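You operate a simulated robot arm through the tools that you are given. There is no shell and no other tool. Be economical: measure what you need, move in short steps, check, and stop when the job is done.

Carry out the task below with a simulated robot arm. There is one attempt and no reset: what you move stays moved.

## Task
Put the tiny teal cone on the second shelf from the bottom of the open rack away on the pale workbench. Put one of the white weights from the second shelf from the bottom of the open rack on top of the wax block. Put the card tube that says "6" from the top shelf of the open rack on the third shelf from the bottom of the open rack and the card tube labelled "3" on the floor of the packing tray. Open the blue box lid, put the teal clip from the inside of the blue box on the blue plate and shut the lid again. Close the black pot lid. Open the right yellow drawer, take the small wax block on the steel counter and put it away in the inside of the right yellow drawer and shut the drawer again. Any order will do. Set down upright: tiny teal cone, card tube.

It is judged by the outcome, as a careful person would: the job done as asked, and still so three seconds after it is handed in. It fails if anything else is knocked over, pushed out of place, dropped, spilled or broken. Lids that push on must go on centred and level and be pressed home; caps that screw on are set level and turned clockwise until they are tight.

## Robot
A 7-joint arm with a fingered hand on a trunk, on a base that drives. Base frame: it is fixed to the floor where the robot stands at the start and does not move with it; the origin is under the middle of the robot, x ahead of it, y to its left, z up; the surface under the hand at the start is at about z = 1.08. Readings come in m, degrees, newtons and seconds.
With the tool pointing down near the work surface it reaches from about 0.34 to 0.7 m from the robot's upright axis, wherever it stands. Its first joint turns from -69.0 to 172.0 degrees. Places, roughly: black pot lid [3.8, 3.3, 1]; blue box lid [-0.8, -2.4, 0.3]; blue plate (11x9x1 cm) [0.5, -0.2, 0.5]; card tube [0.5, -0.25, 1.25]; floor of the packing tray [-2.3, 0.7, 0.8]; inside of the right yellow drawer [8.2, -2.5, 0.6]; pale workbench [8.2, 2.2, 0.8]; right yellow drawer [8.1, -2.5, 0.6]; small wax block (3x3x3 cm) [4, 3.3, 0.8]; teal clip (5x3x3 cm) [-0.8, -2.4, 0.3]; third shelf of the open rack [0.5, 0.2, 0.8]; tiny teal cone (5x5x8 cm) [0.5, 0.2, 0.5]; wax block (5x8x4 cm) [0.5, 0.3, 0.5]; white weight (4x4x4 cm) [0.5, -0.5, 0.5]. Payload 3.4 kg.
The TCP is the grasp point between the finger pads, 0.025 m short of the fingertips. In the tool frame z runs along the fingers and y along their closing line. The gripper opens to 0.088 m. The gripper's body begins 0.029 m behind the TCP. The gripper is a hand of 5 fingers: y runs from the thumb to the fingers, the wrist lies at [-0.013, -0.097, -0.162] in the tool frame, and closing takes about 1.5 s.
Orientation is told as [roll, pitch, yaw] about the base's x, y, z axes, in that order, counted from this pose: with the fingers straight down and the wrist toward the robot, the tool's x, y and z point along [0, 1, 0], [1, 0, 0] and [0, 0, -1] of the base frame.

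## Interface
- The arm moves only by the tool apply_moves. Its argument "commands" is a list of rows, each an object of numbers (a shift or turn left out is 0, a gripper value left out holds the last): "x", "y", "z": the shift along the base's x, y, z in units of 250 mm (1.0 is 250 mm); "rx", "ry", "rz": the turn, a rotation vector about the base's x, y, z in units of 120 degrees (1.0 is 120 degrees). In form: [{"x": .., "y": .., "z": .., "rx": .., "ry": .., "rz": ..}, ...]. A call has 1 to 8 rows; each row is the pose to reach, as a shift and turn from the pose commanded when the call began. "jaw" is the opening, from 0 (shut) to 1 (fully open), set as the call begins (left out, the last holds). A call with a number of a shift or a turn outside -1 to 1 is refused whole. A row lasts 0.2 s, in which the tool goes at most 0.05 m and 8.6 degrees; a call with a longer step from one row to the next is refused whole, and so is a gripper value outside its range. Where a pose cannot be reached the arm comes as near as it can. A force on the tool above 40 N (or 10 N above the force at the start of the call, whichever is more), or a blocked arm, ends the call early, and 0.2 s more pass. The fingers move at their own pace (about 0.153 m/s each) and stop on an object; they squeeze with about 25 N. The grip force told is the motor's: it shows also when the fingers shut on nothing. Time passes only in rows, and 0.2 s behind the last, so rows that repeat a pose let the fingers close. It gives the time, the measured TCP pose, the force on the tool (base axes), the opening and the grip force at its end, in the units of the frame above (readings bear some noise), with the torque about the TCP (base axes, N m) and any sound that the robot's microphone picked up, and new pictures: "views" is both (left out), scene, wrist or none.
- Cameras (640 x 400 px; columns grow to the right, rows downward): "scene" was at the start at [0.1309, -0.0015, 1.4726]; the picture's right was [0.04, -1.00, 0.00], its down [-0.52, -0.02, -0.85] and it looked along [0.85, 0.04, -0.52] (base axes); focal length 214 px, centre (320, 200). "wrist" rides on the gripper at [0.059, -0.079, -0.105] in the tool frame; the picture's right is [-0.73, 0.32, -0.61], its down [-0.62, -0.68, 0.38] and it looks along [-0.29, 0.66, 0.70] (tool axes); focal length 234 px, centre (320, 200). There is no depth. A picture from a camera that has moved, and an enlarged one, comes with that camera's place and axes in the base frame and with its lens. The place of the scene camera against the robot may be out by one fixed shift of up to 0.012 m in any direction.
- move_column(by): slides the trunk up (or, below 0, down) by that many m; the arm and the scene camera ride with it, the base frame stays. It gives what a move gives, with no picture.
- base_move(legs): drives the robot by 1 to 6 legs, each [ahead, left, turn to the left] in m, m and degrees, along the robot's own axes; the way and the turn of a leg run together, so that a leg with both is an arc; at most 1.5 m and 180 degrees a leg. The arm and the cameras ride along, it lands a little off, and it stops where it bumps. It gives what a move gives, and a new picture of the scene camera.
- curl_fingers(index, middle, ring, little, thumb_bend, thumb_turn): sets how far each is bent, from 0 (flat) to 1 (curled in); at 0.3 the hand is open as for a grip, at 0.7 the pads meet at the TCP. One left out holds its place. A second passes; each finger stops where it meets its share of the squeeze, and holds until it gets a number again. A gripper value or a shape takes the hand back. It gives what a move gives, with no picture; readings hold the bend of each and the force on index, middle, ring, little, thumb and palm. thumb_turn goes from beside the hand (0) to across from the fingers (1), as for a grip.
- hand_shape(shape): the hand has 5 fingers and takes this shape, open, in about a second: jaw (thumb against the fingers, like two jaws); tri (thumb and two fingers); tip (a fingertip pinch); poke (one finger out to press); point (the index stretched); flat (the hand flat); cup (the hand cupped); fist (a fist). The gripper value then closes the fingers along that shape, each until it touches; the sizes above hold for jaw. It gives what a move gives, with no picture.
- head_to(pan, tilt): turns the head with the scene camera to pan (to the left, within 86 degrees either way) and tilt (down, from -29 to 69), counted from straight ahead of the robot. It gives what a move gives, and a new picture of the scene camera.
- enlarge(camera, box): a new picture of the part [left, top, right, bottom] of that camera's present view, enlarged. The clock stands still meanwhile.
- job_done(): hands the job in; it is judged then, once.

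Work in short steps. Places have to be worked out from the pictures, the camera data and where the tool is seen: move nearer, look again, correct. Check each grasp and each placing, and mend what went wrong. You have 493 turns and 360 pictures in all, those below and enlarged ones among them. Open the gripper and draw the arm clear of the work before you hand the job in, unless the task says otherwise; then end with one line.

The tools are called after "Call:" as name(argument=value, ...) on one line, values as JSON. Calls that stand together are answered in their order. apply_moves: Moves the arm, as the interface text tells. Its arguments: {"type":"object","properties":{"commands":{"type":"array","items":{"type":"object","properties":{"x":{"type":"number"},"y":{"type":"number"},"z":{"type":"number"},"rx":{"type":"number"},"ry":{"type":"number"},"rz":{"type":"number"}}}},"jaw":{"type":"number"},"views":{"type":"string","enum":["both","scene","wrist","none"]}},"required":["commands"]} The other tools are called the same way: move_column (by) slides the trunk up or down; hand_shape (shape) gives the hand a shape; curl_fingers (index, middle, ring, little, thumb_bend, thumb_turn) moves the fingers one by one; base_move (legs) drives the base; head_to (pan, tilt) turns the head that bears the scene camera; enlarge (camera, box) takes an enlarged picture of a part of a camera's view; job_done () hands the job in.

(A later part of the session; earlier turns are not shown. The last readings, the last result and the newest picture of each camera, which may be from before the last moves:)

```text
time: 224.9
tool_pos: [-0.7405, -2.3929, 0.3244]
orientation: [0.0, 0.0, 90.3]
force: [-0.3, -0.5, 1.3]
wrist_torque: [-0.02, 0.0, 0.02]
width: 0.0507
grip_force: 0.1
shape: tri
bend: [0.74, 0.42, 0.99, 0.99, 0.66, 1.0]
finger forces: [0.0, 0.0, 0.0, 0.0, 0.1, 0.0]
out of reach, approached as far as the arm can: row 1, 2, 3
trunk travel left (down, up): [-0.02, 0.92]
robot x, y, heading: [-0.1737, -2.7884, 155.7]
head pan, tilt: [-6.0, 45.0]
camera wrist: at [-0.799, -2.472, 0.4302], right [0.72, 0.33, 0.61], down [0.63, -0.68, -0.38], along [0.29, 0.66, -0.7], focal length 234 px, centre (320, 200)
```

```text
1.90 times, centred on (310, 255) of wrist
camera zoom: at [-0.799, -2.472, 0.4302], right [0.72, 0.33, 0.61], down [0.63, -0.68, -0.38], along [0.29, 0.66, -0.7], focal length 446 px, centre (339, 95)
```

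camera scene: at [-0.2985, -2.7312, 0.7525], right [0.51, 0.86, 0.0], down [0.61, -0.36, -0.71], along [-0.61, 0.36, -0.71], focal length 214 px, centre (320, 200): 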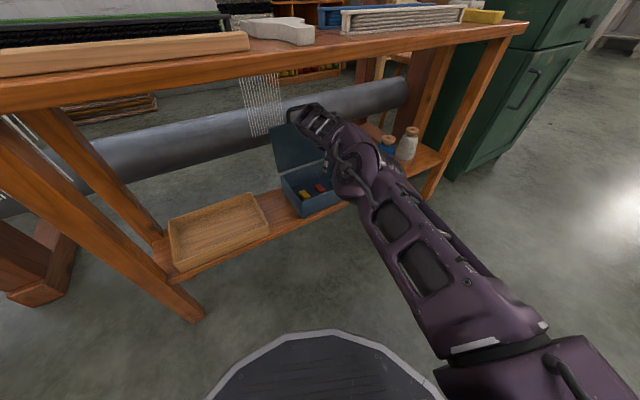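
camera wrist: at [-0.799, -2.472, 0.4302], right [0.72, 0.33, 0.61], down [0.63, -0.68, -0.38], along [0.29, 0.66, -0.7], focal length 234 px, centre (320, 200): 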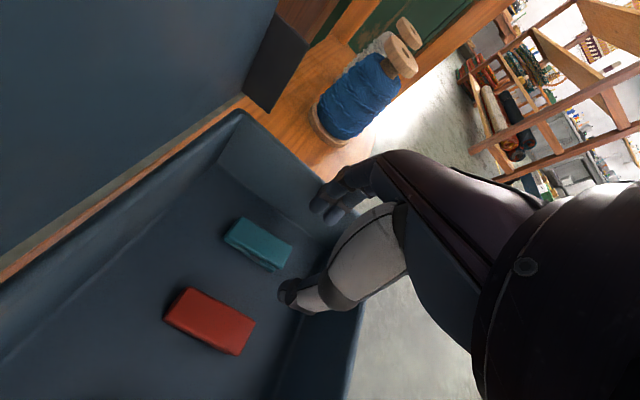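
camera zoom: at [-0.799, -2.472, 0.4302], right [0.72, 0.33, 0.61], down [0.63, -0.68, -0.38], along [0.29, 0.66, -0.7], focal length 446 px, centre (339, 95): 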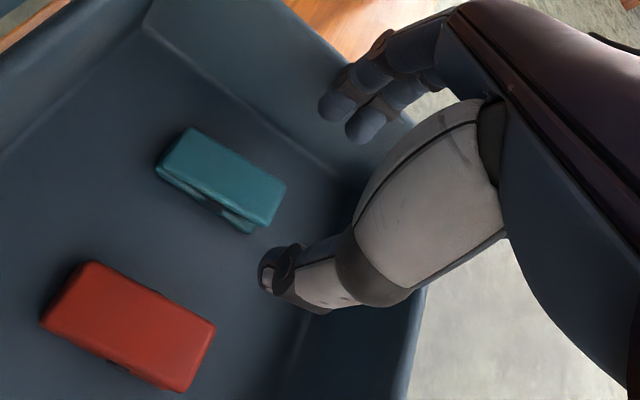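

Need ~1.5 cm more toward the back; I nudge the base, then check.

Call:
base_move(legs=[[0.017, 0.006, 0]])

Call:
apply_moves(commands=[{"z": -0.04}, {"z": -0.08}], views="none")

Call:
enlarge(camera="wrist", box=[200, 150, 420, 360])

```text
time: 225.7
tool_pos: [-0.7584, -2.3901, 0.3249]
orientation: [0.0, 0.1, 90.4]
force: [0.3, 0.6, 0.9]
wrist_torque: [0.04, 0.02, 0.0]
width: 0.0502
grip_force: 0.0
shape: tri
bend: [0.74, 0.42, 0.99, 0.99, 0.66, 1.0]
finger forces: [0.0, 0.3, 0.0, 0.1, 0.0, 0.1]
trunk travel left (down, up): [-0.02, 0.92]
robot x, y, heading: [-0.1912, -2.7872, 155.4]
head pan, tilt: [-6.0, 45.0]
camera scene: at [-0.3166, -2.7296, 0.7525], right [0.51, 0.86, 0.0], down [0.61, -0.36, -0.71], along [-0.61, 0.36, -0.71], focal length 214 px, centre (320, 200)
```

scene: 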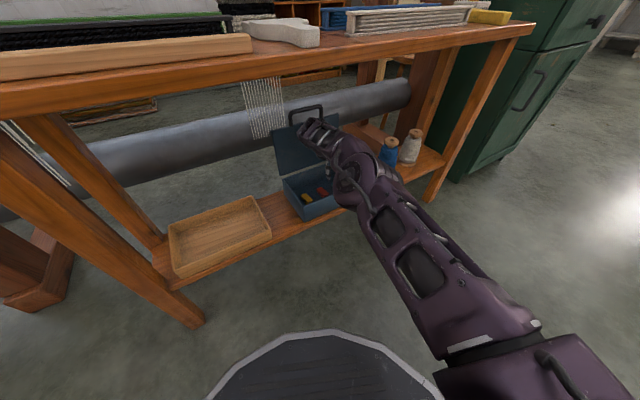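

```text
time: 226.2
tool_pos: [-0.7586, -2.3931, 0.3075]
orientation: [0.0, 0.0, 90.7]
force: [-1.5, -11.8, 8.3]
wrist_torque: [0.4, -0.09, 0.05]
width: 0.0474
grip_force: 0.2
shape: tri
bend: [0.74, 0.47, 0.99, 0.99, 0.66, 1.0]
finger forces: [0.0, 12.8, 0.1, 0.0, 0.0, 0.0]
trunk travel left (down, up): [-0.02, 0.92]
robot x, y, heading: [-0.1941, -2.7874, 155.5]
head pan, tilt: [-6.0, 45.0]
```

```text
1.90 times, centred on (310, 255) of wrist
camera zoom: at [-0.8172, -2.4736, 0.4117], right [0.72, 0.33, 0.61], down [0.63, -0.68, -0.38], along [0.28, 0.66, -0.7], focal length 446 px, centre (339, 95)
```

zoom: 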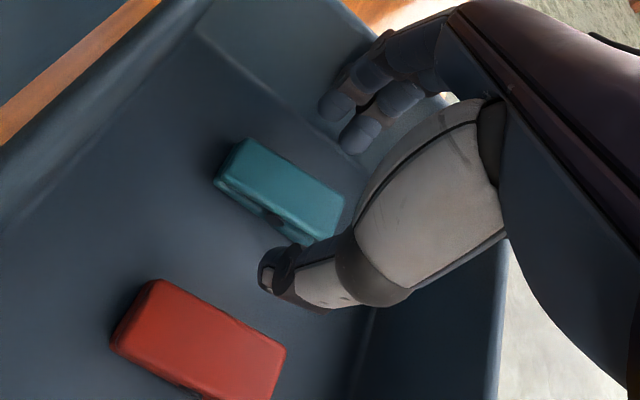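

The middle finger touches the right wall. I raise, narrow the opening to 4 cm, shift 5 mm left, and lower again.

Call:
apply_moves(commands=[{"z": 0.08}, {"z": 0.08, "y": -0.012}, {"z": 0.08, "y": -0.012}], jaw=0.45, views="none")

Call:
apply_moves(commands=[{"z": -0.04}, {"z": -0.08}, {"z": -0.1}], views="none")

Call:
enlarge(camera="wrist", box=[200, 150, 420, 360])

```text
time: 227.1
tool_pos: [-0.7595, -2.394, 0.3248]
orientation: [0.0, 0.0, 90.3]
force: [0.5, 0.8, -0.2]
wrist_torque: [0.02, 0.01, -0.06]
width: 0.0401
grip_force: 0.0
shape: tri
bend: [0.74, 0.47, 0.99, 0.99, 0.71, 1.0]
finger forces: [0.0, 0.0, 0.1, 0.0, 0.0, 0.0]
trunk travel left (down, up): [-0.02, 0.92]
robot x, y, heading: [-0.1935, -2.7874, 155.5]
head pan, tilt: [-6.0, 45.0]
```

```text
time: 227.8
tool_pos: [-0.7579, -2.3948, 0.3027]
orientation: [0.2, -0.1, 90.3]
force: [-0.7, -4.8, 6.8]
wrist_torque: [0.34, -0.02, -0.06]
width: 0.0391
grip_force: 0.1
shape: tri
bend: [0.74, 0.48, 0.99, 0.99, 0.71, 1.0]
finger forces: [0.1, 7.2, 0.0, 0.1, 0.1, 0.1]
trunk travel left (down, up): [-0.02, 0.92]
robot x, y, heading: [-0.1923, -2.7847, 155.4]
head pan, tilt: [-6.0, 45.0]
```

```text
1.90 times, centred on (310, 255) of wrist
camera zoom: at [-0.8169, -2.4747, 0.4071], right [0.73, 0.33, 0.61], down [0.63, -0.68, -0.39], along [0.28, 0.66, -0.7], focal length 446 px, centre (339, 95)
```

zoom: 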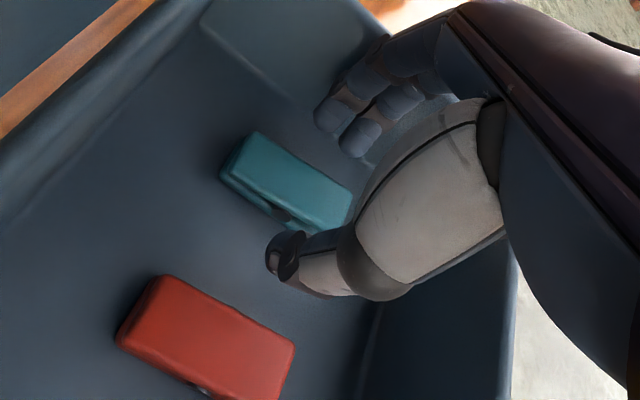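

The middle finger still brushes the wall. I tilt the hand 15° so its upper part leans away from the right wall, then lower again.

Call:
apply_moves(commands=[{"z": 0.1}, {"z": 0.12, "rx": 0.065}, {"z": 0.12, "rx": 0.13}], jaw=0.5, views="none")

Call:
apply_moves(commands=[{"z": -0.06}, {"z": -0.12}, {"z": -0.16}], views="none")

Call:
enlarge(camera="wrist", box=[200, 150, 420, 360])

```text
time: 228.7
tool_pos: [-0.7624, -2.3933, 0.3285]
orientation: [0.0, -15.7, 90.2]
force: [-0.3, 0.3, 0.0]
wrist_torque: [0.0, 0.0, -0.02]
width: 0.0437
grip_force: 0.0
shape: tri
bend: [0.74, 0.45, 0.99, 0.99, 0.7, 1.0]
finger forces: [0.0, 0.1, 0.0, 0.0, 0.1, 0.1]
out of reach, approached as far as the arm can: row 2, 3
trunk travel left (down, up): [-0.02, 0.92]
robot x, y, heading: [-0.1937, -2.7881, 155.3]
head pan, tilt: [-6.0, 45.0]
```

```text
time: 229.4
tool_pos: [-0.7565, -2.3932, 0.2908]
orientation: [-0.1, -15.5, 90.3]
force: [0.6, 0.4, 0.0]
wrist_torque: [-0.01, -0.01, 0.03]
width: 0.0436
grip_force: 0.1
shape: tri
bend: [0.74, 0.44, 0.99, 0.99, 0.7, 1.0]
finger forces: [0.1, 0.0, 0.1, 0.0, 0.0, 0.0]
out of reach, approached as far as the arm can: row 2, 3
trunk travel left (down, up): [-0.02, 0.92]
robot x, y, heading: [-0.1924, -2.7861, 155.5]
head pan, tilt: [-6.0, 45.0]
```

```text
1.90 times, centred on (310, 255) of wrist
camera zoom: at [-0.8152, -2.4991, 0.3706], right [0.72, 0.15, 0.67], down [0.63, -0.55, -0.55], along [0.29, 0.82, -0.49], focal length 446 px, centre (339, 95)
```

zoom: 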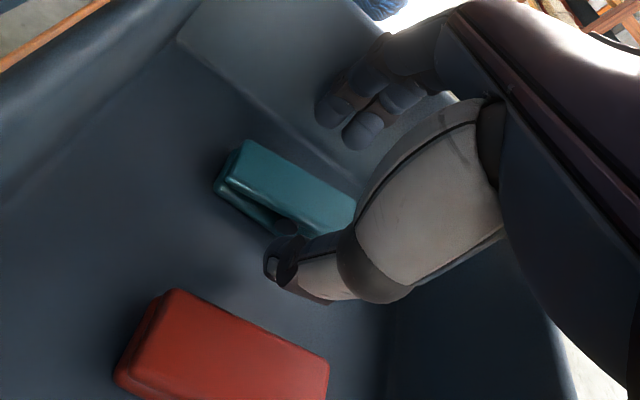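

No contact now and the clip is between thumb and fingers. I lower 12 mm with the trunk.

Call:
move_column(by=-0.014)

Call:
enlarge(camera="wrist", box=[200, 150, 420, 360])

```text
time: 230.1
tool_pos: [-0.7573, -2.3959, 0.2801]
orientation: [0.2, -15.7, 90.2]
force: [1.1, -3.8, 15.8]
wrist_torque: [-0.47, 0.05, 0.02]
width: 0.0437
grip_force: 0.2
shape: tri
bend: [0.74, 0.44, 0.99, 0.99, 0.72, 1.0]
finger forces: [0.1, 0.0, 0.0, 0.0, 15.8, 0.1]
trunk travel left (down, up): [-0.006, 0.934]
robot x, y, heading: [-0.1914, -2.7869, 155.5]
head pan, tilt: [-6.0, 45.0]
```

```text
1.90 times, centred on (310, 255) of wrist
camera zoom: at [-0.8152, -2.4999, 0.3603], right [0.73, 0.15, 0.67], down [0.63, -0.55, -0.56], along [0.28, 0.82, -0.49], focal length 446 px, centre (339, 95)
```

zoom: 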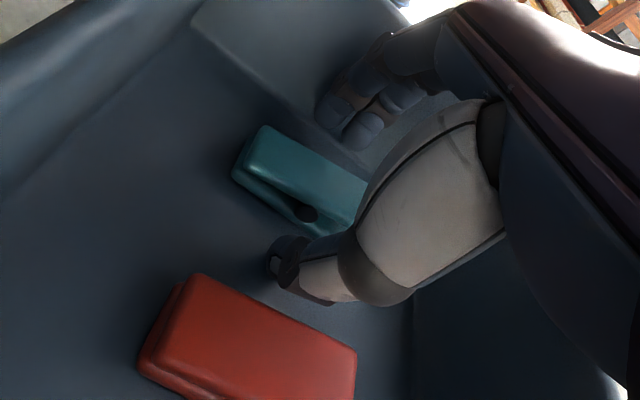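

The thumb touches the box floor. I raise 3 mm and close on the clip.

Call:
apply_moves(commands=[{"z": 0.012}, {"z": 0.012}, {"z": 0.012}, {"z": 0.012}, {"z": 0.012}, {"z": 0.012}, {"z": 0.012}], jaw=0, views="none")

Call:
enlarge(camera="wrist", box=[200, 150, 420, 360])

```text
time: 231.7
tool_pos: [-0.7559, -2.394, 0.2801]
orientation: [-0.1, -15.7, 90.3]
force: [0.9, -2.7, 5.1]
wrist_torque: [-0.18, -0.01, -0.04]
width: 0.0183
grip_force: 25.4
shape: tri
bend: [0.7, 0.7, 1.0, 1.0, 0.72, 1.0]
finger forces: [11.5, 10.5, 0.0, 0.0, 25.4, 0.1]
trunk travel left (down, up): [-0.006, 0.934]
robot x, y, heading: [-0.1939, -2.7856, 155.1]
head pan, tilt: [-6.0, 45.0]
```

```text
1.90 times, centred on (310, 255) of wrist
camera zoom: at [-0.8154, -2.4992, 0.3602], right [0.72, 0.15, 0.67], down [0.63, -0.55, -0.55], along [0.29, 0.82, -0.49], focal length 446 px, centre (339, 95)
```

zoom: 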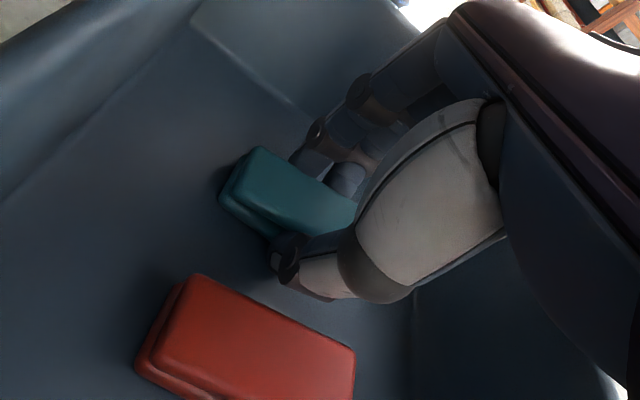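

Gripped firmly. I lift 10 cm with the trunk and check.

Call:
move_column(by=0.1)

Call:
enlarge(camera="wrist", box=[120, 100, 440, 400])

Call:
enlarge(camera="scene", box=[240, 80, 400, 240])

```text
time: 233.0
tool_pos: [-0.7562, -2.3942, 0.3789]
orientation: [-0.1, -15.6, 90.3]
force: [0.0, 0.3, -0.6]
wrist_torque: [0.03, -0.01, 0.0]
width: 0.0179
grip_force: 24.4
shape: tri
bend: [0.7, 0.7, 1.0, 1.0, 0.72, 1.0]
finger forces: [11.6, 11.1, 0.0, 0.0, 22.6, 0.0]
trunk travel left (down, up): [-0.106, 0.834]
robot x, y, heading: [-0.1895, -2.7842, 155.5]
head pan, tilt: [-6.0, 45.0]
```

```text
1.33 times, centred on (280, 250) of wrist
camera zoom: at [-0.8157, -2.4991, 0.4595], right [0.72, 0.15, 0.67], down [0.63, -0.55, -0.55], along [0.29, 0.82, -0.49], focal length 312 px, centre (373, 133)
```

zoom: 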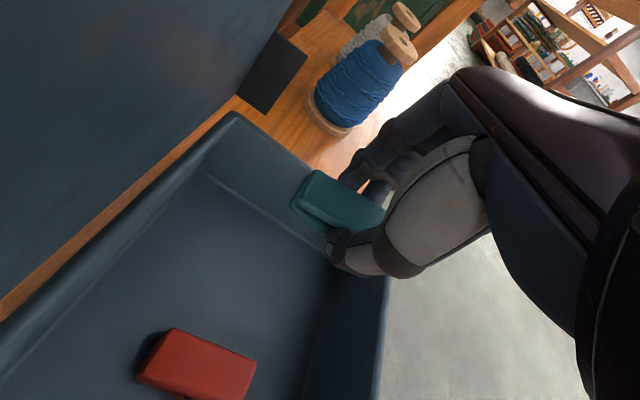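

```text
2.50 times, centred on (320, 160) of scene
camera zoom: at [-0.3167, -2.7296, 0.8385], right [0.51, 0.86, 0.0], down [0.61, -0.36, -0.71], along [-0.61, 0.36, -0.71], focal length 536 px, centre (320, 300)
```

zoom: 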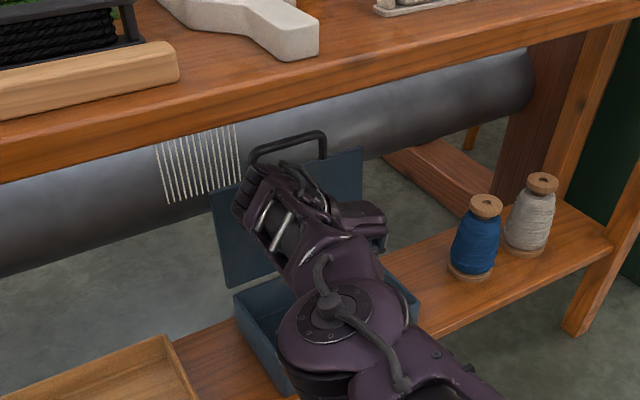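

The clip is held level. I'll bring it to the plate first and return to shut the lid with a free hand. I back out and turn the hand back to its natural direction.

Call:
base_move(legs=[[-0.45, 0, 0]])

Call:
apply_moves(commands=[{"rz": 0.068}, {"rz": 0.136}, {"rz": 0.204}, {"rz": 0.272}, {"rz": 0.34}, {"rz": 0.408}, {"rz": 0.476}, {"rz": 0.54}])

```text
time: 235.5
tool_pos: [-0.379, -2.5351, 0.3795]
orientation: [0.0, -15.6, 88.4]
force: [0.9, -0.6, 0.3]
wrist_torque: [0.01, -0.03, 0.02]
width: 0.0182
grip_force: 24.8
shape: tri
bend: [0.7, 0.7, 1.0, 1.0, 0.72, 1.0]
finger forces: [11.5, 11.1, 0.0, 0.0, 22.6, 0.0]
trunk travel left (down, up): [-0.106, 0.834]
robot x, y, heading: [0.1723, -2.9441, 153.7]
head pan, tilt: [-6.0, 45.0]
stopped in leg 1: the robot was blocked; the commanded pose is now the measured one
camera scene: at [0.0497, -2.886, 0.8385], right [0.54, 0.84, 0.0], down [0.6, -0.38, -0.71], along [-0.6, 0.38, -0.71], focal length 214 px, centre (320, 200)
```

scene: 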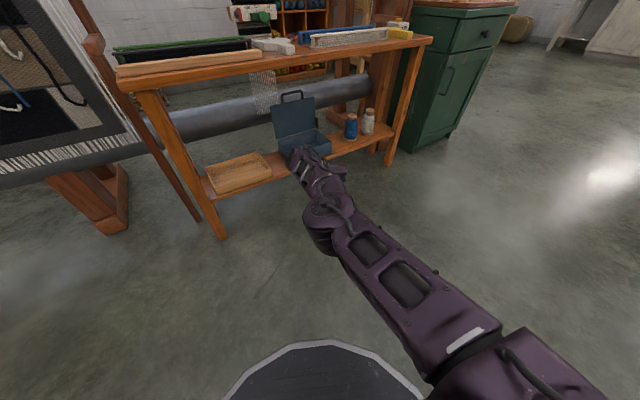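

```text
time: 237.3
tool_pos: [-0.4703, -2.5261, 0.3715]
orientation: [0.0, -15.7, 153.3]
force: [0.1, 0.1, 0.5]
wrist_torque: [-0.01, 0.06, 0.03]
width: 0.0177
grip_force: 24.6
shape: tri
bend: [0.7, 0.7, 1.0, 1.0, 0.72, 1.0]
finger forces: [11.3, 11.2, 0.0, 0.2, 22.7, 0.1]
out of reach, approached as far as the arm can: row 1, 2, 3, 4, 5, 6, 7, 8
trunk travel left (down, up): [-0.106, 0.834]
robot x, y, heading: [0.1692, -2.9458, 153.8]
head pan, tilt: [-6.0, 45.0]
camera scene: at [0.0494, -2.8855, 0.8385], right [0.54, 0.84, 0.0], down [0.6, -0.38, -0.71], along [-0.6, 0.38, -0.71], focal length 214 px, centre (320, 200)
camera wrist: at [-0.405, -2.6256, 0.4512], right [0.2, 0.71, 0.67], down [0.77, 0.31, -0.55], along [-0.6, 0.63, -0.49], focal length 234 px, centre (320, 200)
```

scene: 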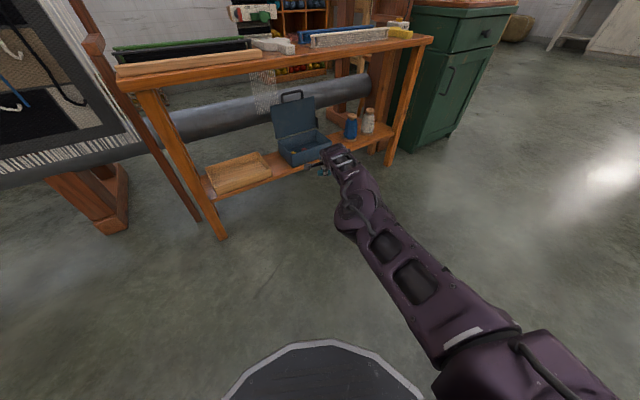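
wrist: 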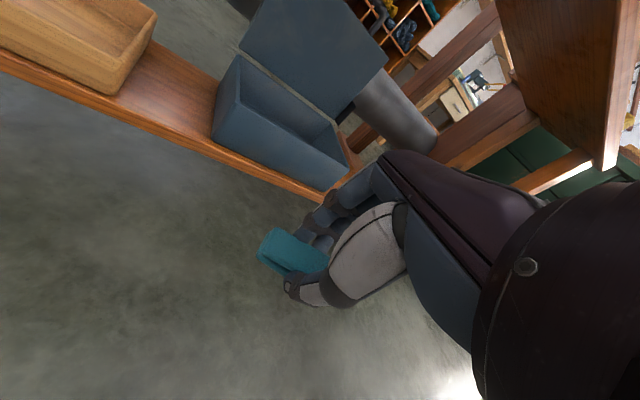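

Something behind (probably the green trough) stopped the base, so I check it by looking back, before moving on.

Call:
head_to(pan=86, tilt=45)

Call:
head_to(pan=-86, tilt=40)

```text
time: 238.9
tool_pos: [-0.4705, -2.5264, 0.3719]
orientation: [-0.1, -15.8, 153.2]
force: [0.1, 0.6, 1.2]
wrist_torque: [-0.03, 0.0, 0.0]
width: 0.0174
grip_force: 25.3
shape: tri
bend: [0.7, 0.7, 1.0, 1.0, 0.72, 1.0]
finger forces: [11.2, 11.3, 0.0, 0.1, 22.5, 0.0]
trunk travel left (down, up): [-0.106, 0.834]
robot x, y, heading: [0.1745, -2.949, 153.8]
head pan, tilt: [85.9, 45.0]
camera scene: at [0.0771, -2.9996, 0.8385], right [-0.86, 0.51, 0.0], down [0.36, 0.61, -0.71], along [-0.36, -0.61, -0.71], focal length 214 px, centre (320, 200)
```

scene: 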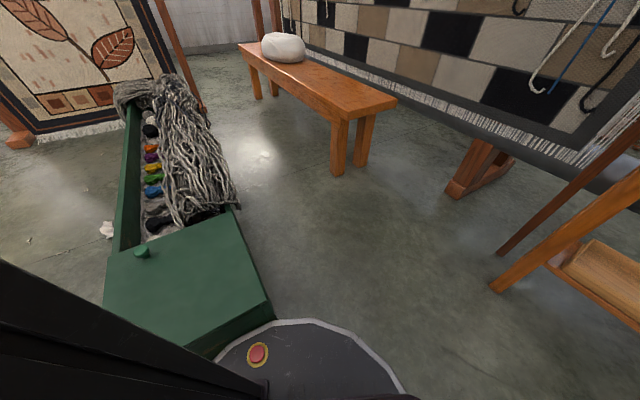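

```text
time: 241.5
tool_pos: [-0.4708, -2.5251, 0.3726]
orientation: [-0.1, -15.6, 153.2]
force: [0.7, 0.2, 0.3]
wrist_torque: [0.0, 0.03, 0.01]
width: 0.0177
grip_force: 25.0
shape: tri
bend: [0.7, 0.7, 1.0, 1.0, 0.72, 1.0]
finger forces: [11.3, 11.3, 0.0, 0.0, 22.6, 0.0]
trunk travel left (down, up): [-0.106, 0.834]
robot x, y, heading: [0.1701, -2.9434, 153.7]
head pan, tilt: [-85.9, 40.0]
camera scene: at [0.1506, -2.8509, 0.8458], right [0.93, -0.38, 0.0], down [-0.24, -0.59, -0.77], along [0.29, 0.71, -0.64], focal length 214 px, centre (320, 200)
```

scene: 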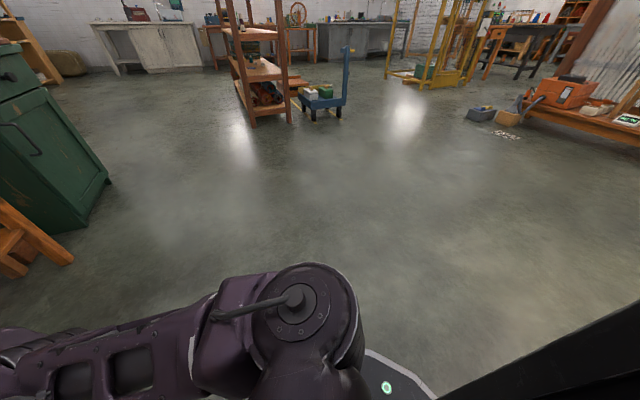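

The trough is only touched, still in place. I drive right, turn to face +x, and go to the rack's stand-off position.

Call:
base_move(legs=[[0.05, -0.85, 0], [0, 0, -153.7]])

Call:
head_to(pan=0, tilt=30)

```text
time: 252.4
tool_pos: [1.271, -2.251, 0.3725]
orientation: [-0.1, -15.6, -0.5]
force: [-0.4, -0.5, -0.3]
wrist_torque: [0.02, -0.06, 0.0]
width: 0.017
grip_force: 24.9
shape: tri
bend: [0.7, 0.7, 1.0, 1.0, 0.72, 1.0]
finger forces: [11.0, 10.6, 0.0, 0.1, 21.6, 0.1]
trunk travel left (down, up): [-0.106, 0.834]
robot x, y, heading: [0.51, -2.162, -0.0]
head pan, tilt: [-85.9, 40.0]
camera scene: at [0.5556, -2.2491, 0.8458], right [-1.0, -0.07, 0.0], down [-0.04, 0.64, -0.77], along [0.05, -0.76, -0.64], focal length 214 px, centre (320, 200)
```

scene: 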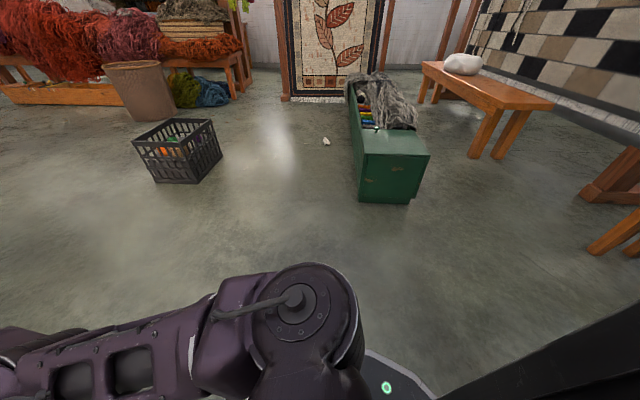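

```text
time: 254.0
tool_pos: [1.27, -2.2509, 0.3718]
orientation: [-0.1, -15.6, -0.5]
force: [0.0, -0.4, -0.6]
wrist_torque: [0.03, 0.05, -0.02]
width: 0.0173
grip_force: 25.2
shape: tri
bend: [0.7, 0.7, 1.0, 1.0, 0.72, 1.0]
finger forces: [11.0, 10.6, 0.0, 0.0, 21.6, 0.0]
trunk travel left (down, up): [-0.106, 0.834]
robot x, y, heading: [0.5061, -2.1584, 0.1]
head pan, tilt: [0.0, 30.0]
camera scene: at [0.6402, -2.1645, 0.8611], right [0.0, -1.0, 0.0], down [-0.5, 0.0, -0.87], along [0.87, 0.0, -0.5], focal length 214 px, centre (320, 200)
```

scene: 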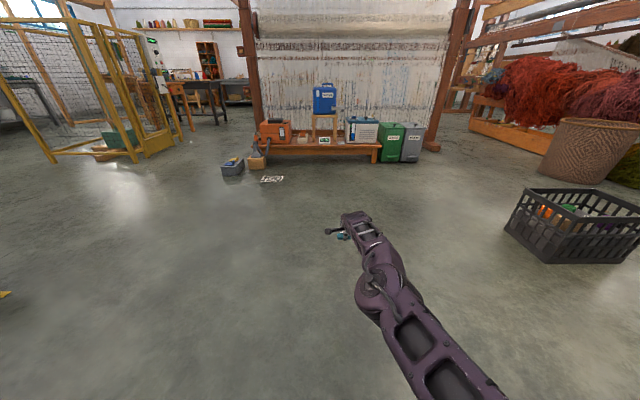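

The way is clear. I raise the hand to shelf-entry height and drive around to the rack.

Call:
apply_moves(commands=[{"x": -0.05, "y": -0.1, "z": 0.15}, {"x": -0.1, "y": -0.2, "z": 0.3}, {"x": -0.12, "y": -0.3, "z": 0.45}, {"x": -0.12, "y": -0.4, "z": 0.6}, {"x": -0.12, "y": -0.4, "z": 0.72}], views="none")

Call:
base_move(legs=[[-0.757, 1.01, 0], [-0.37, 0.4, 0], [0, 0.75, 0]])

Call:
apply_moves(commands=[{"x": 0}], views="wrist")

```text
time: 255.2
tool_pos: [1.2796, -2.3543, 0.5596]
orientation: [-0.1, -15.5, -0.4]
force: [0.3, -1.1, -0.8]
wrist_torque: [0.01, 0.0, 0.01]
width: 0.0167
grip_force: 25.3
shape: tri
bend: [0.7, 0.7, 1.0, 1.0, 0.72, 1.0]
finger forces: [11.0, 10.6, 0.1, 0.1, 21.6, 0.1]
out of reach, approached as far as the arm can: row 1, 2, 3, 4, 5
trunk travel left (down, up): [-0.106, 0.834]
robot x, y, heading: [0.5093, -2.1596, -0.1]
head pan, tilt: [0.0, 30.0]
```

```text
time: 268.0
tool_pos: [0.1385, -0.1839, 0.5577]
orientation: [-0.2, -15.5, 0.2]
force: [-0.9, -0.4, 0.4]
wrist_torque: [0.01, 0.02, 0.0]
width: 0.017
grip_force: 24.8
shape: tri
bend: [0.7, 0.7, 1.0, 1.0, 0.72, 1.0]
finger forces: [11.0, 10.7, 0.0, 0.0, 21.6, 0.0]
trunk travel left (down, up): [-0.106, 0.834]
robot x, y, heading: [-0.6333, 0.0013, 0.5]
head pan, tilt: [0.0, 30.0]
camera scene: at [-0.5031, -0.0017, 0.8611], right [0.01, -1.0, 0.0], down [-0.5, 0.0, -0.87], along [0.87, 0.01, -0.5], focal length 214 px, centre (320, 200)
```

scene: 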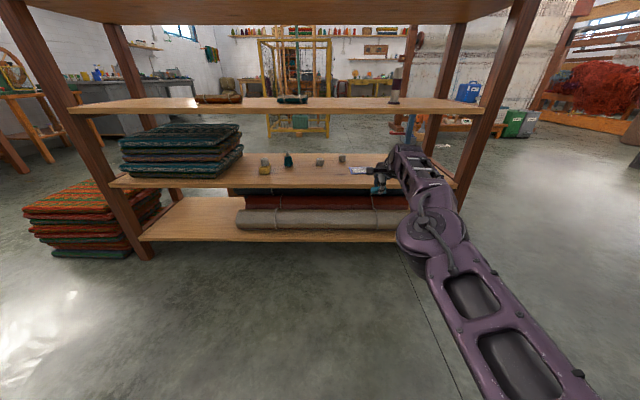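

```text
time: 268.4
tool_pos: [0.1388, -0.1843, 0.5577]
orientation: [-0.1, -15.4, 0.2]
force: [-0.3, -0.1, 0.4]
wrist_torque: [0.03, 0.0, 0.03]
width: 0.0169
grip_force: 24.5
shape: tri
bend: [0.7, 0.7, 1.0, 1.0, 0.72, 1.0]
finger forces: [11.1, 10.6, 0.0, 0.0, 21.6, 0.1]
trunk travel left (down, up): [-0.106, 0.834]
robot x, y, heading: [-0.6338, 0.0019, 0.4]
head pan, tilt: [0.0, 30.0]
camera wrist: at [0.0337, -0.126, 0.6383], right [0.15, -0.72, 0.67], down [-0.55, -0.63, -0.55], along [0.82, -0.29, -0.49], focal length 234 px, centre (320, 200)
```

wrist: 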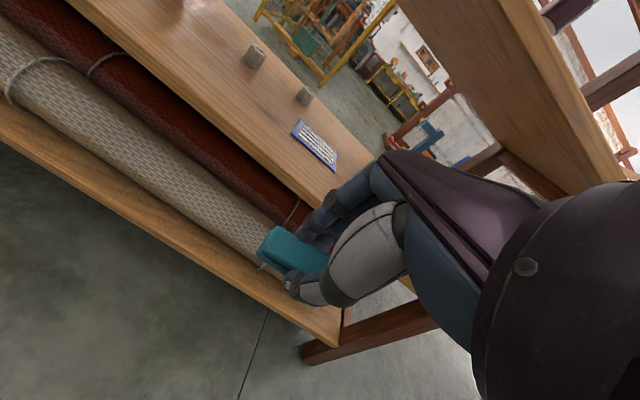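

The plate is at (0.461,-0.182). I lower to z 0.535 for clearance and drive in, then re-measure.

Call:
apply_moves(commands=[{"z": -0.09}], views="none")

Call:
base_move(legs=[[0.24, 0, -0.4]])

Call:
enlarge(camera="wrist", box=[160, 80, 440, 330])

```text
time: 268.8
tool_pos: [0.1407, -0.1841, 0.5354]
orientation: [-0.1, -15.4, 0.2]
force: [-1.1, 0.2, 0.0]
wrist_torque: [-0.04, 0.0, 0.04]
width: 0.017
grip_force: 25.5
shape: tri
bend: [0.7, 0.7, 1.0, 1.0, 0.72, 1.0]
finger forces: [11.0, 10.5, 0.0, 0.0, 21.7, 0.1]
trunk travel left (down, up): [-0.106, 0.834]
robot x, y, heading: [-0.6368, -0.0, 0.3]
head pan, tilt: [0.0, 30.0]
```

```text
time: 270.6
tool_pos: [0.3821, -0.1883, 0.5365]
orientation: [0.0, -15.4, -0.2]
force: [0.4, -0.2, 0.6]
wrist_torque: [-0.01, 0.0, 0.0]
width: 0.0169
grip_force: 24.9
shape: tri
bend: [0.7, 0.7, 1.0, 1.0, 0.72, 1.0]
finger forces: [11.0, 10.5, 0.0, 0.0, 21.6, 0.0]
trunk travel left (down, up): [-0.106, 0.834]
robot x, y, heading: [-0.3945, 0.0006, 0.0]
head pan, tilt: [0.0, 30.0]
camera scene: at [-0.261, -0.0014, 0.8611], right [0.0, -1.0, 0.0], down [-0.5, 0.0, -0.87], along [0.87, 0.0, -0.5], focal length 214 px, centre (320, 200)
```

scene: 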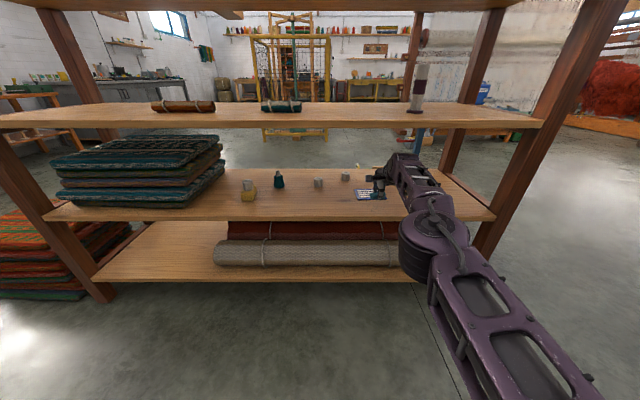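

```text
1.60 times, centred on (300, 205) of wrist
camera zoom: at [0.277, -0.1296, 0.6163], right [0.15, -0.73, 0.67], down [-0.56, -0.62, -0.55], along [0.82, -0.29, -0.5], focal length 375 px, centre (352, 192)
```

zoom: 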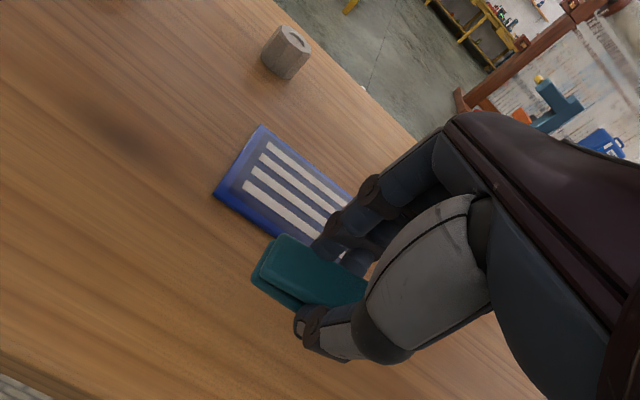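

Plate centre ≈(0.467,-0.188). I drive 8.5 cm ahead, then lower to contact.

Call:
base_move(legs=[[0.085, 0, 0]])

Call:
apply_moves(commands=[{"z": -0.04}, {"z": -0.08}, {"z": -0.1}], views="wrist")

```text
time: 271.7
tool_pos: [0.4665, -0.1896, 0.5354]
orientation: [-0.2, -15.4, -0.2]
force: [0.3, 0.9, 0.4]
wrist_torque: [0.01, 0.02, -0.02]
width: 0.0171
grip_force: 25.3
shape: tri
bend: [0.7, 0.7, 1.0, 1.0, 0.72, 1.0]
finger forces: [11.0, 10.6, 0.1, 0.1, 21.6, 0.0]
trunk travel left (down, up): [-0.106, 0.834]
robot x, y, heading: [-0.3089, 0.0056, 0.4]
head pan, tilt: [0.0, 30.0]
camera scene: at [-0.1762, -0.0013, 0.8611], right [0.0, -1.0, 0.0], down [-0.5, 0.0, -0.87], along [0.87, 0.0, -0.5], focal length 214 px, centre (320, 200)
```

scene: 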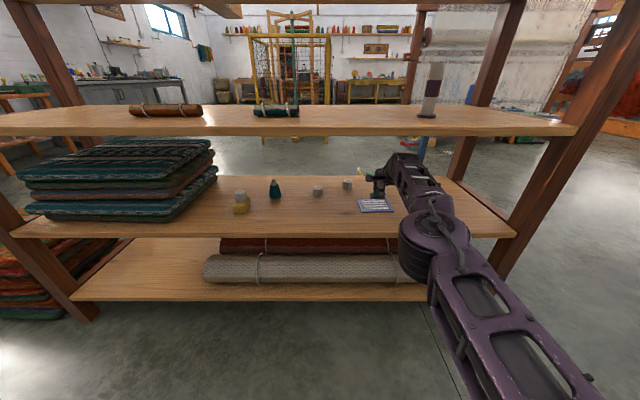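

```text
time: 272.5
tool_pos: [0.4683, -0.1889, 0.5111]
orientation: [-0.1, -15.3, -0.3]
force: [-0.4, 0.2, -0.2]
wrist_torque: [0.03, 0.01, 0.0]
width: 0.0171
grip_force: 25.3
shape: tri
bend: [0.7, 0.7, 1.0, 1.0, 0.72, 1.0]
finger forces: [11.0, 10.6, 0.0, 0.0, 21.6, 0.0]
trunk travel left (down, up): [-0.106, 0.834]
robot x, y, heading: [-0.3085, 0.0063, 0.2]
head pan, tilt: [0.0, 30.0]
camera wrist: at [0.3632, -0.1294, 0.5912], right [0.15, -0.73, 0.67], down [-0.56, -0.62, -0.55], along [0.82, -0.29, -0.5], focal length 234 px, centre (320, 200)
```

wrist: 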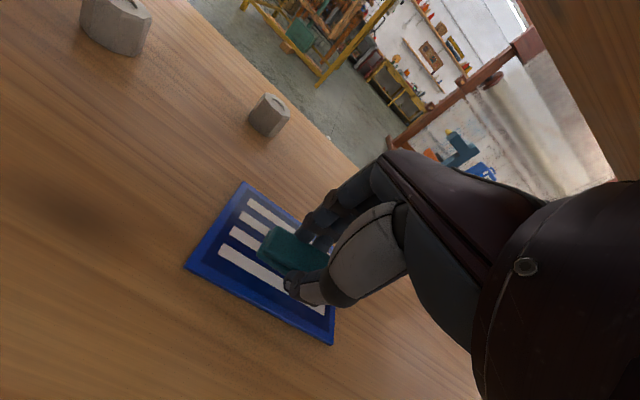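

The clip is over the plate's middle. I creep down to contact.

Call:
apply_moves(commands=[{"z": -0.016}, {"z": -0.032}], views="none")

Call:
apply_moves(commands=[{"z": -0.012}, {"z": -0.024}], views="none")

```text
time: 273.1
tool_pos: [0.4679, -0.1876, 0.5016]
orientation: [-0.2, -15.4, -0.2]
force: [0.4, 0.5, -0.6]
wrist_torque: [0.02, 0.0, 0.01]
width: 0.0168
grip_force: 24.9
shape: tri
bend: [0.7, 0.7, 1.0, 1.0, 0.72, 1.0]
finger forces: [11.0, 10.6, 0.1, 0.0, 21.6, 0.0]
trunk travel left (down, up): [-0.106, 0.834]
robot x, y, heading: [-0.311, 0.0037, 0.4]
head pan, tilt: [0.0, 30.0]
```

```text
time: 273.7
tool_pos: [0.468, -0.1883, 0.4985]
orientation: [-0.1, -15.4, -0.2]
force: [0.2, -0.6, 1.9]
wrist_torque: [0.01, 0.05, 0.0]
width: 0.0169
grip_force: 25.4
shape: tri
bend: [0.7, 0.7, 1.0, 1.0, 0.72, 1.0]
finger forces: [11.4, 10.9, 0.0, 0.1, 21.8, 0.0]
trunk travel left (down, up): [-0.106, 0.834]
robot x, y, heading: [-0.3087, 0.0049, 0.2]
head pan, tilt: [0.0, 30.0]
```

Contact begins at 0.4985. I press 1 mm more, then open gently.

Call:
apply_moves(commands=[{"z": -0.008}, {"z": -0.008}], views="none")

Call:
apply_moves(commands=[{"z": 0.008}, {"z": 0.012}, {"z": 0.012}, {"z": 0.012}, {"z": 0.012}], jaw=0.6, views="wrist")

```text
time: 274.3
tool_pos: [0.4685, -0.1882, 0.4964]
orientation: [0.0, -15.6, -0.1]
force: [1.7, -1.0, 8.0]
wrist_torque: [0.0, 0.06, -0.03]
width: 0.0171
grip_force: 25.2
shape: tri
bend: [0.7, 0.7, 1.0, 1.0, 0.72, 1.0]
finger forces: [12.6, 12.5, 0.0, 0.0, 22.3, 0.0]
trunk travel left (down, up): [-0.106, 0.834]
robot x, y, heading: [-0.3066, 0.0028, 0.1]
head pan, tilt: [0.0, 30.0]
```

```text
time: 275.5
tool_pos: [0.4687, -0.1883, 0.4978]
orientation: [-0.1, -15.3, -0.2]
force: [1.3, -0.5, 2.0]
wrist_torque: [0.02, 0.03, -0.01]
width: 0.0509
grip_force: 0.0
shape: tri
bend: [0.73, 0.41, 0.99, 0.99, 0.66, 1.0]
finger forces: [0.1, 0.0, 0.0, 0.0, 1.8, 0.1]
trunk travel left (down, up): [-0.106, 0.834]
robot x, y, heading: [-0.3071, 0.0038, 0.0]
head pan, tilt: [0.0, 30.0]
camera wrist: at [0.3633, -0.1296, 0.5784], right [0.15, -0.73, 0.67], down [-0.56, -0.62, -0.55], along [0.82, -0.29, -0.5], focal length 234 px, centre (320, 200)
```

wrist: 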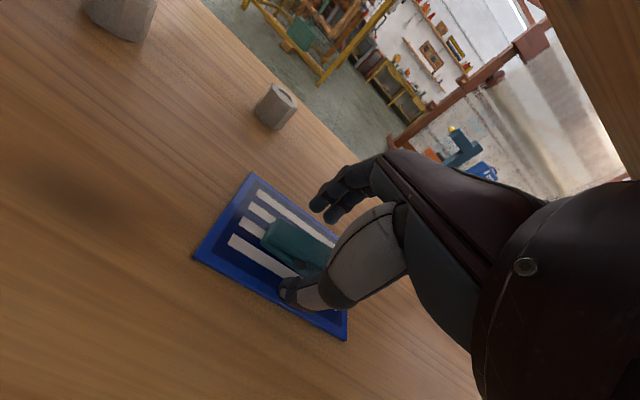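

The clip rests on the plate. I raise 4 cm and back out.

Call:
apply_moves(commands=[{"z": 0.05}, {"z": 0.1}, {"z": 0.16}], views="wrist")

Call:
base_move(legs=[[-0.33, 0, 0]])

Call:
enlarge(camera="scene", box=[220, 130, 420, 220])

```text
time: 276.3
tool_pos: [0.467, -0.188, 0.5378]
orientation: [-0.1, -15.4, -0.2]
force: [0.1, 0.4, 0.2]
wrist_torque: [0.02, 0.01, 0.01]
width: 0.0526
grip_force: 0.0
shape: tri
bend: [0.73, 0.41, 0.99, 0.99, 0.65, 1.0]
finger forces: [0.0, 0.1, 0.0, 0.1, 0.0, 0.0]
trunk travel left (down, up): [-0.106, 0.834]
robot x, y, heading: [-0.3074, 0.0069, -0.2]
head pan, tilt: [0.0, 30.0]
camera wrist: at [0.3621, -0.1293, 0.6184], right [0.15, -0.73, 0.67], down [-0.56, -0.62, -0.55], along [0.82, -0.29, -0.5], focal length 234 px, centre (320, 200)
```

wrist: 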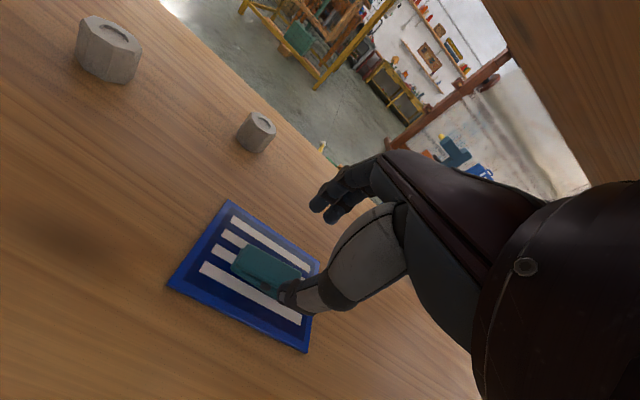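

```text
time: 278.4
tool_pos: [0.1376, -0.1884, 0.538]
orientation: [-0.1, -15.3, -0.3]
force: [-0.4, 0.2, -1.7]
wrist_torque: [-0.01, -0.02, 0.0]
width: 0.0524
grip_force: 0.2
shape: tri
bend: [0.73, 0.41, 0.99, 0.99, 0.65, 1.0]
finger forces: [0.0, 0.1, 0.0, 0.1, 0.0, 0.0]
trunk travel left (down, up): [-0.106, 0.834]
robot x, y, heading: [-0.6376, 0.0017, 0.1]
head pan, tilt: [0.0, 30.0]
camera scene: at [-0.5049, -0.0019, 0.8611], right [0.0, -1.0, 0.0], down [-0.5, 0.0, -0.87], along [0.87, 0.0, -0.5], focal length 214 px, centre (320, 200)
```

scene: 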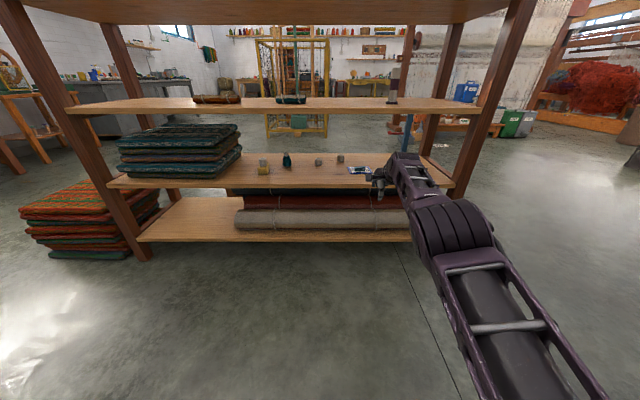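

```text
3.20 times, centred on (320, 175) of scene
camera zoom: at [-0.5049, -0.0019, 0.8611], right [0.0, -1.0, 0.0], down [-0.5, 0.0, -0.87], along [0.87, 0.0, -0.5], focal length 686 px, centre (320, 280)
```

zoom: 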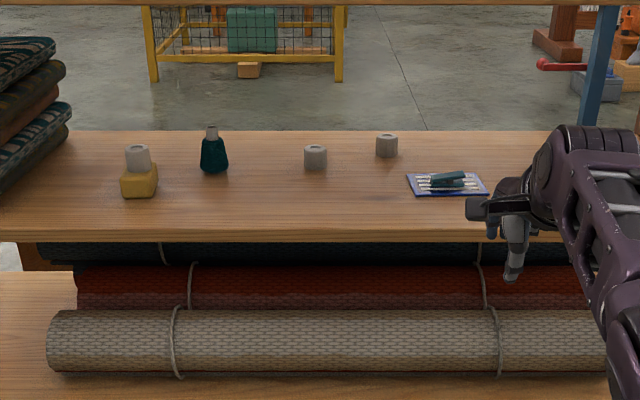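

Clip and weight are both in place. Now I drive back to the blue box, with the hand in jaw shape, and face it.

Call:
base_move(legs=[[0, -0.75, 0], [0.37, -0.4, 0], [0.76, -1.08, 0], [0, 0, 180]])

Call:
hand_shape(shape="jaw")

Call:
head_to(pan=0, tilt=35)

```text
time: 298.8
tool_pos: [-0.2711, -2.0147, 0.5377]
orientation: [-0.1, -15.4, 178.7]
force: [-0.3, 0.5, -0.2]
wrist_torque: [-0.01, 0.03, -0.01]
width: 0.0526
grip_force: 0.1
shape: tri
bend: [0.73, 0.41, 0.99, 0.99, 0.65, 1.0]
finger forces: [0.0, 0.1, 0.0, 0.0, 0.1, 0.1]
trunk travel left (down, up): [-0.106, 0.834]
robot x, y, heading: [0.4984, -2.2236, 178.7]
head pan, tilt: [0.0, 30.0]
camera scene: at [0.3507, -2.2251, 0.8611], right [0.02, 1.0, 0.0], down [0.5, -0.01, -0.87], along [-0.87, 0.02, -0.5], focal length 214 px, centre (320, 200)
```

scene: 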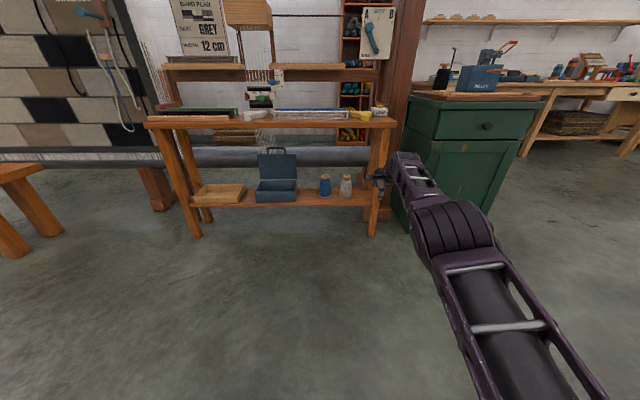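

```text
time: 299.7
tool_pos: [-0.2709, -2.0141, 0.5385]
orientation: [-0.1, -15.5, 178.7]
force: [0.3, -0.5, -1.4]
wrist_torque: [0.01, 0.0, 0.04]
width: 0.088
grip_force: 0.1
shape: jaw
bend: [0.3, 0.3, 0.3, 0.3, 0.3, 0.98]
finger forces: [0.0, 0.0, 0.1, 0.0, 0.0, 0.1]
trunk travel left (down, up): [-0.106, 0.834]
robot x, y, heading: [0.5021, -2.2215, 179.2]
head pan, tilt: [0.0, 30.0]
```

```text
time: 300.3
tool_pos: [-0.2708, -2.0153, 0.538]
orientation: [-0.2, -15.4, 178.6]
force: [0.5, 0.1, -0.4]
wrist_torque: [-0.02, 0.02, 0.01]
width: 0.0879
grip_force: 0.0
shape: jaw
bend: [0.3, 0.3, 0.3, 0.3, 0.3, 0.98]
finger forces: [0.1, 0.1, 0.1, 0.0, 0.0, 0.0]
trunk travel left (down, up): [-0.106, 0.834]
robot x, y, heading: [0.4971, -2.2225, 179.3]
head pan, tilt: [0.0, 35.0]
camera scene: at [0.3531, -2.2251, 0.8534], right [0.02, 1.0, 0.0], down [0.57, -0.01, -0.82], along [-0.82, 0.01, -0.57], focal length 214 px, centre (320, 200)
```

scene: 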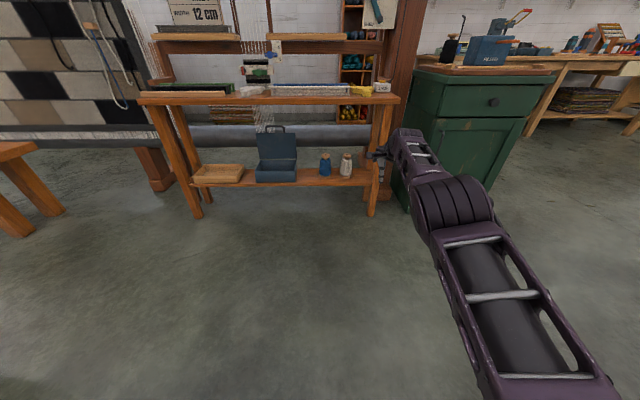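

I move in front of the box again and tilt the fingers to −50°.

Call:
base_move(legs=[[0.25, 0.43, 0.7]])

Call:
apply_moves(commands=[{"ry": 0.07}, {"ry": 0.14}, {"ry": 0.21}, {"ry": 0.29}])

```text
time: 303.2
tool_pos: [-0.5278, -2.4537, 0.5379]
orientation: [-0.1, -15.4, 179.4]
force: [-0.6, 0.0, 0.6]
wrist_torque: [0.0, -0.01, -0.01]
width: 0.0879
grip_force: 0.0
shape: jaw
bend: [0.3, 0.3, 0.3, 0.3, 0.3, 0.98]
finger forces: [0.0, 0.0, 0.0, 0.0, 0.0, 0.0]
trunk travel left (down, up): [-0.106, 0.834]
robot x, y, heading: [0.2468, -2.6511, 179.7]
head pan, tilt: [0.0, 35.0]
camera scene: at [0.0992, -2.6556, 0.8534], right [0.0, 1.0, 0.0], down [0.57, 0.0, -0.82], along [-0.82, 0.0, -0.57], focal length 214 px, centre (320, 200)
```

scene: 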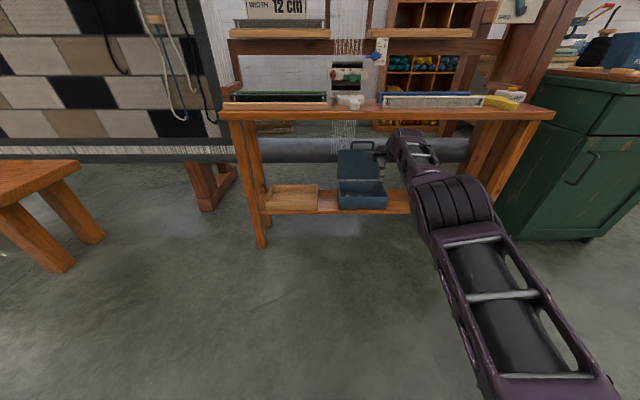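

```text
refused: row 4 steps farther than a row can; nothing moved
```

The last step was too big; I repeat with even steps and lower to z≈0.51.

Call:
apply_moves(commands=[{"ry": 0.07, "z": -0.03}, {"ry": 0.14, "z": -0.06}, {"ry": 0.21, "z": -0.09}, {"ry": 0.28, "z": -0.12}])

```text
time: 304.2
tool_pos: [-0.5739, -2.4563, 0.5028]
orientation: [0.9, -47.6, 178.9]
force: [-0.4, 0.4, -0.5]
wrist_torque: [0.02, -0.01, -0.04]
width: 0.0882
grip_force: 0.1
shape: jaw
bend: [0.3, 0.3, 0.3, 0.3, 0.3, 0.98]
finger forces: [0.1, 0.1, 0.1, 0.0, 0.1, 0.0]
out of reach, approached as far as the arm can: row 1, 2, 3, 4
trunk travel left (down, up): [-0.106, 0.834]
robot x, y, heading: [0.2473, -2.6468, 179.7]
head pan, tilt: [0.0, 35.0]
camera scene: at [0.0993, -2.6556, 0.8534], right [0.0, 1.0, 0.0], down [0.57, 0.0, -0.82], along [-0.82, 0.0, -0.57], focal length 214 px, centre (320, 200)
camera wrist: at [-0.4439, -2.517, 0.516], right [0.24, 0.73, 0.64], down [0.18, 0.61, -0.77], along [-0.95, 0.3, 0.01], focal length 234 px, centre (320, 200)
```

scene: 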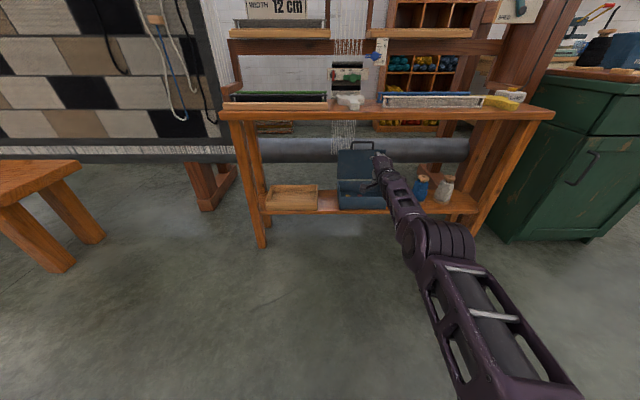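
wrist: 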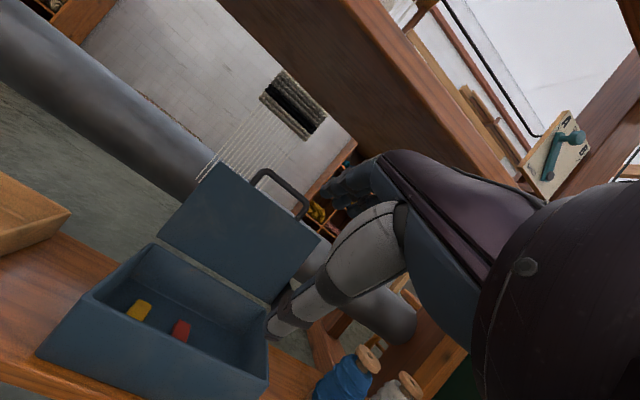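

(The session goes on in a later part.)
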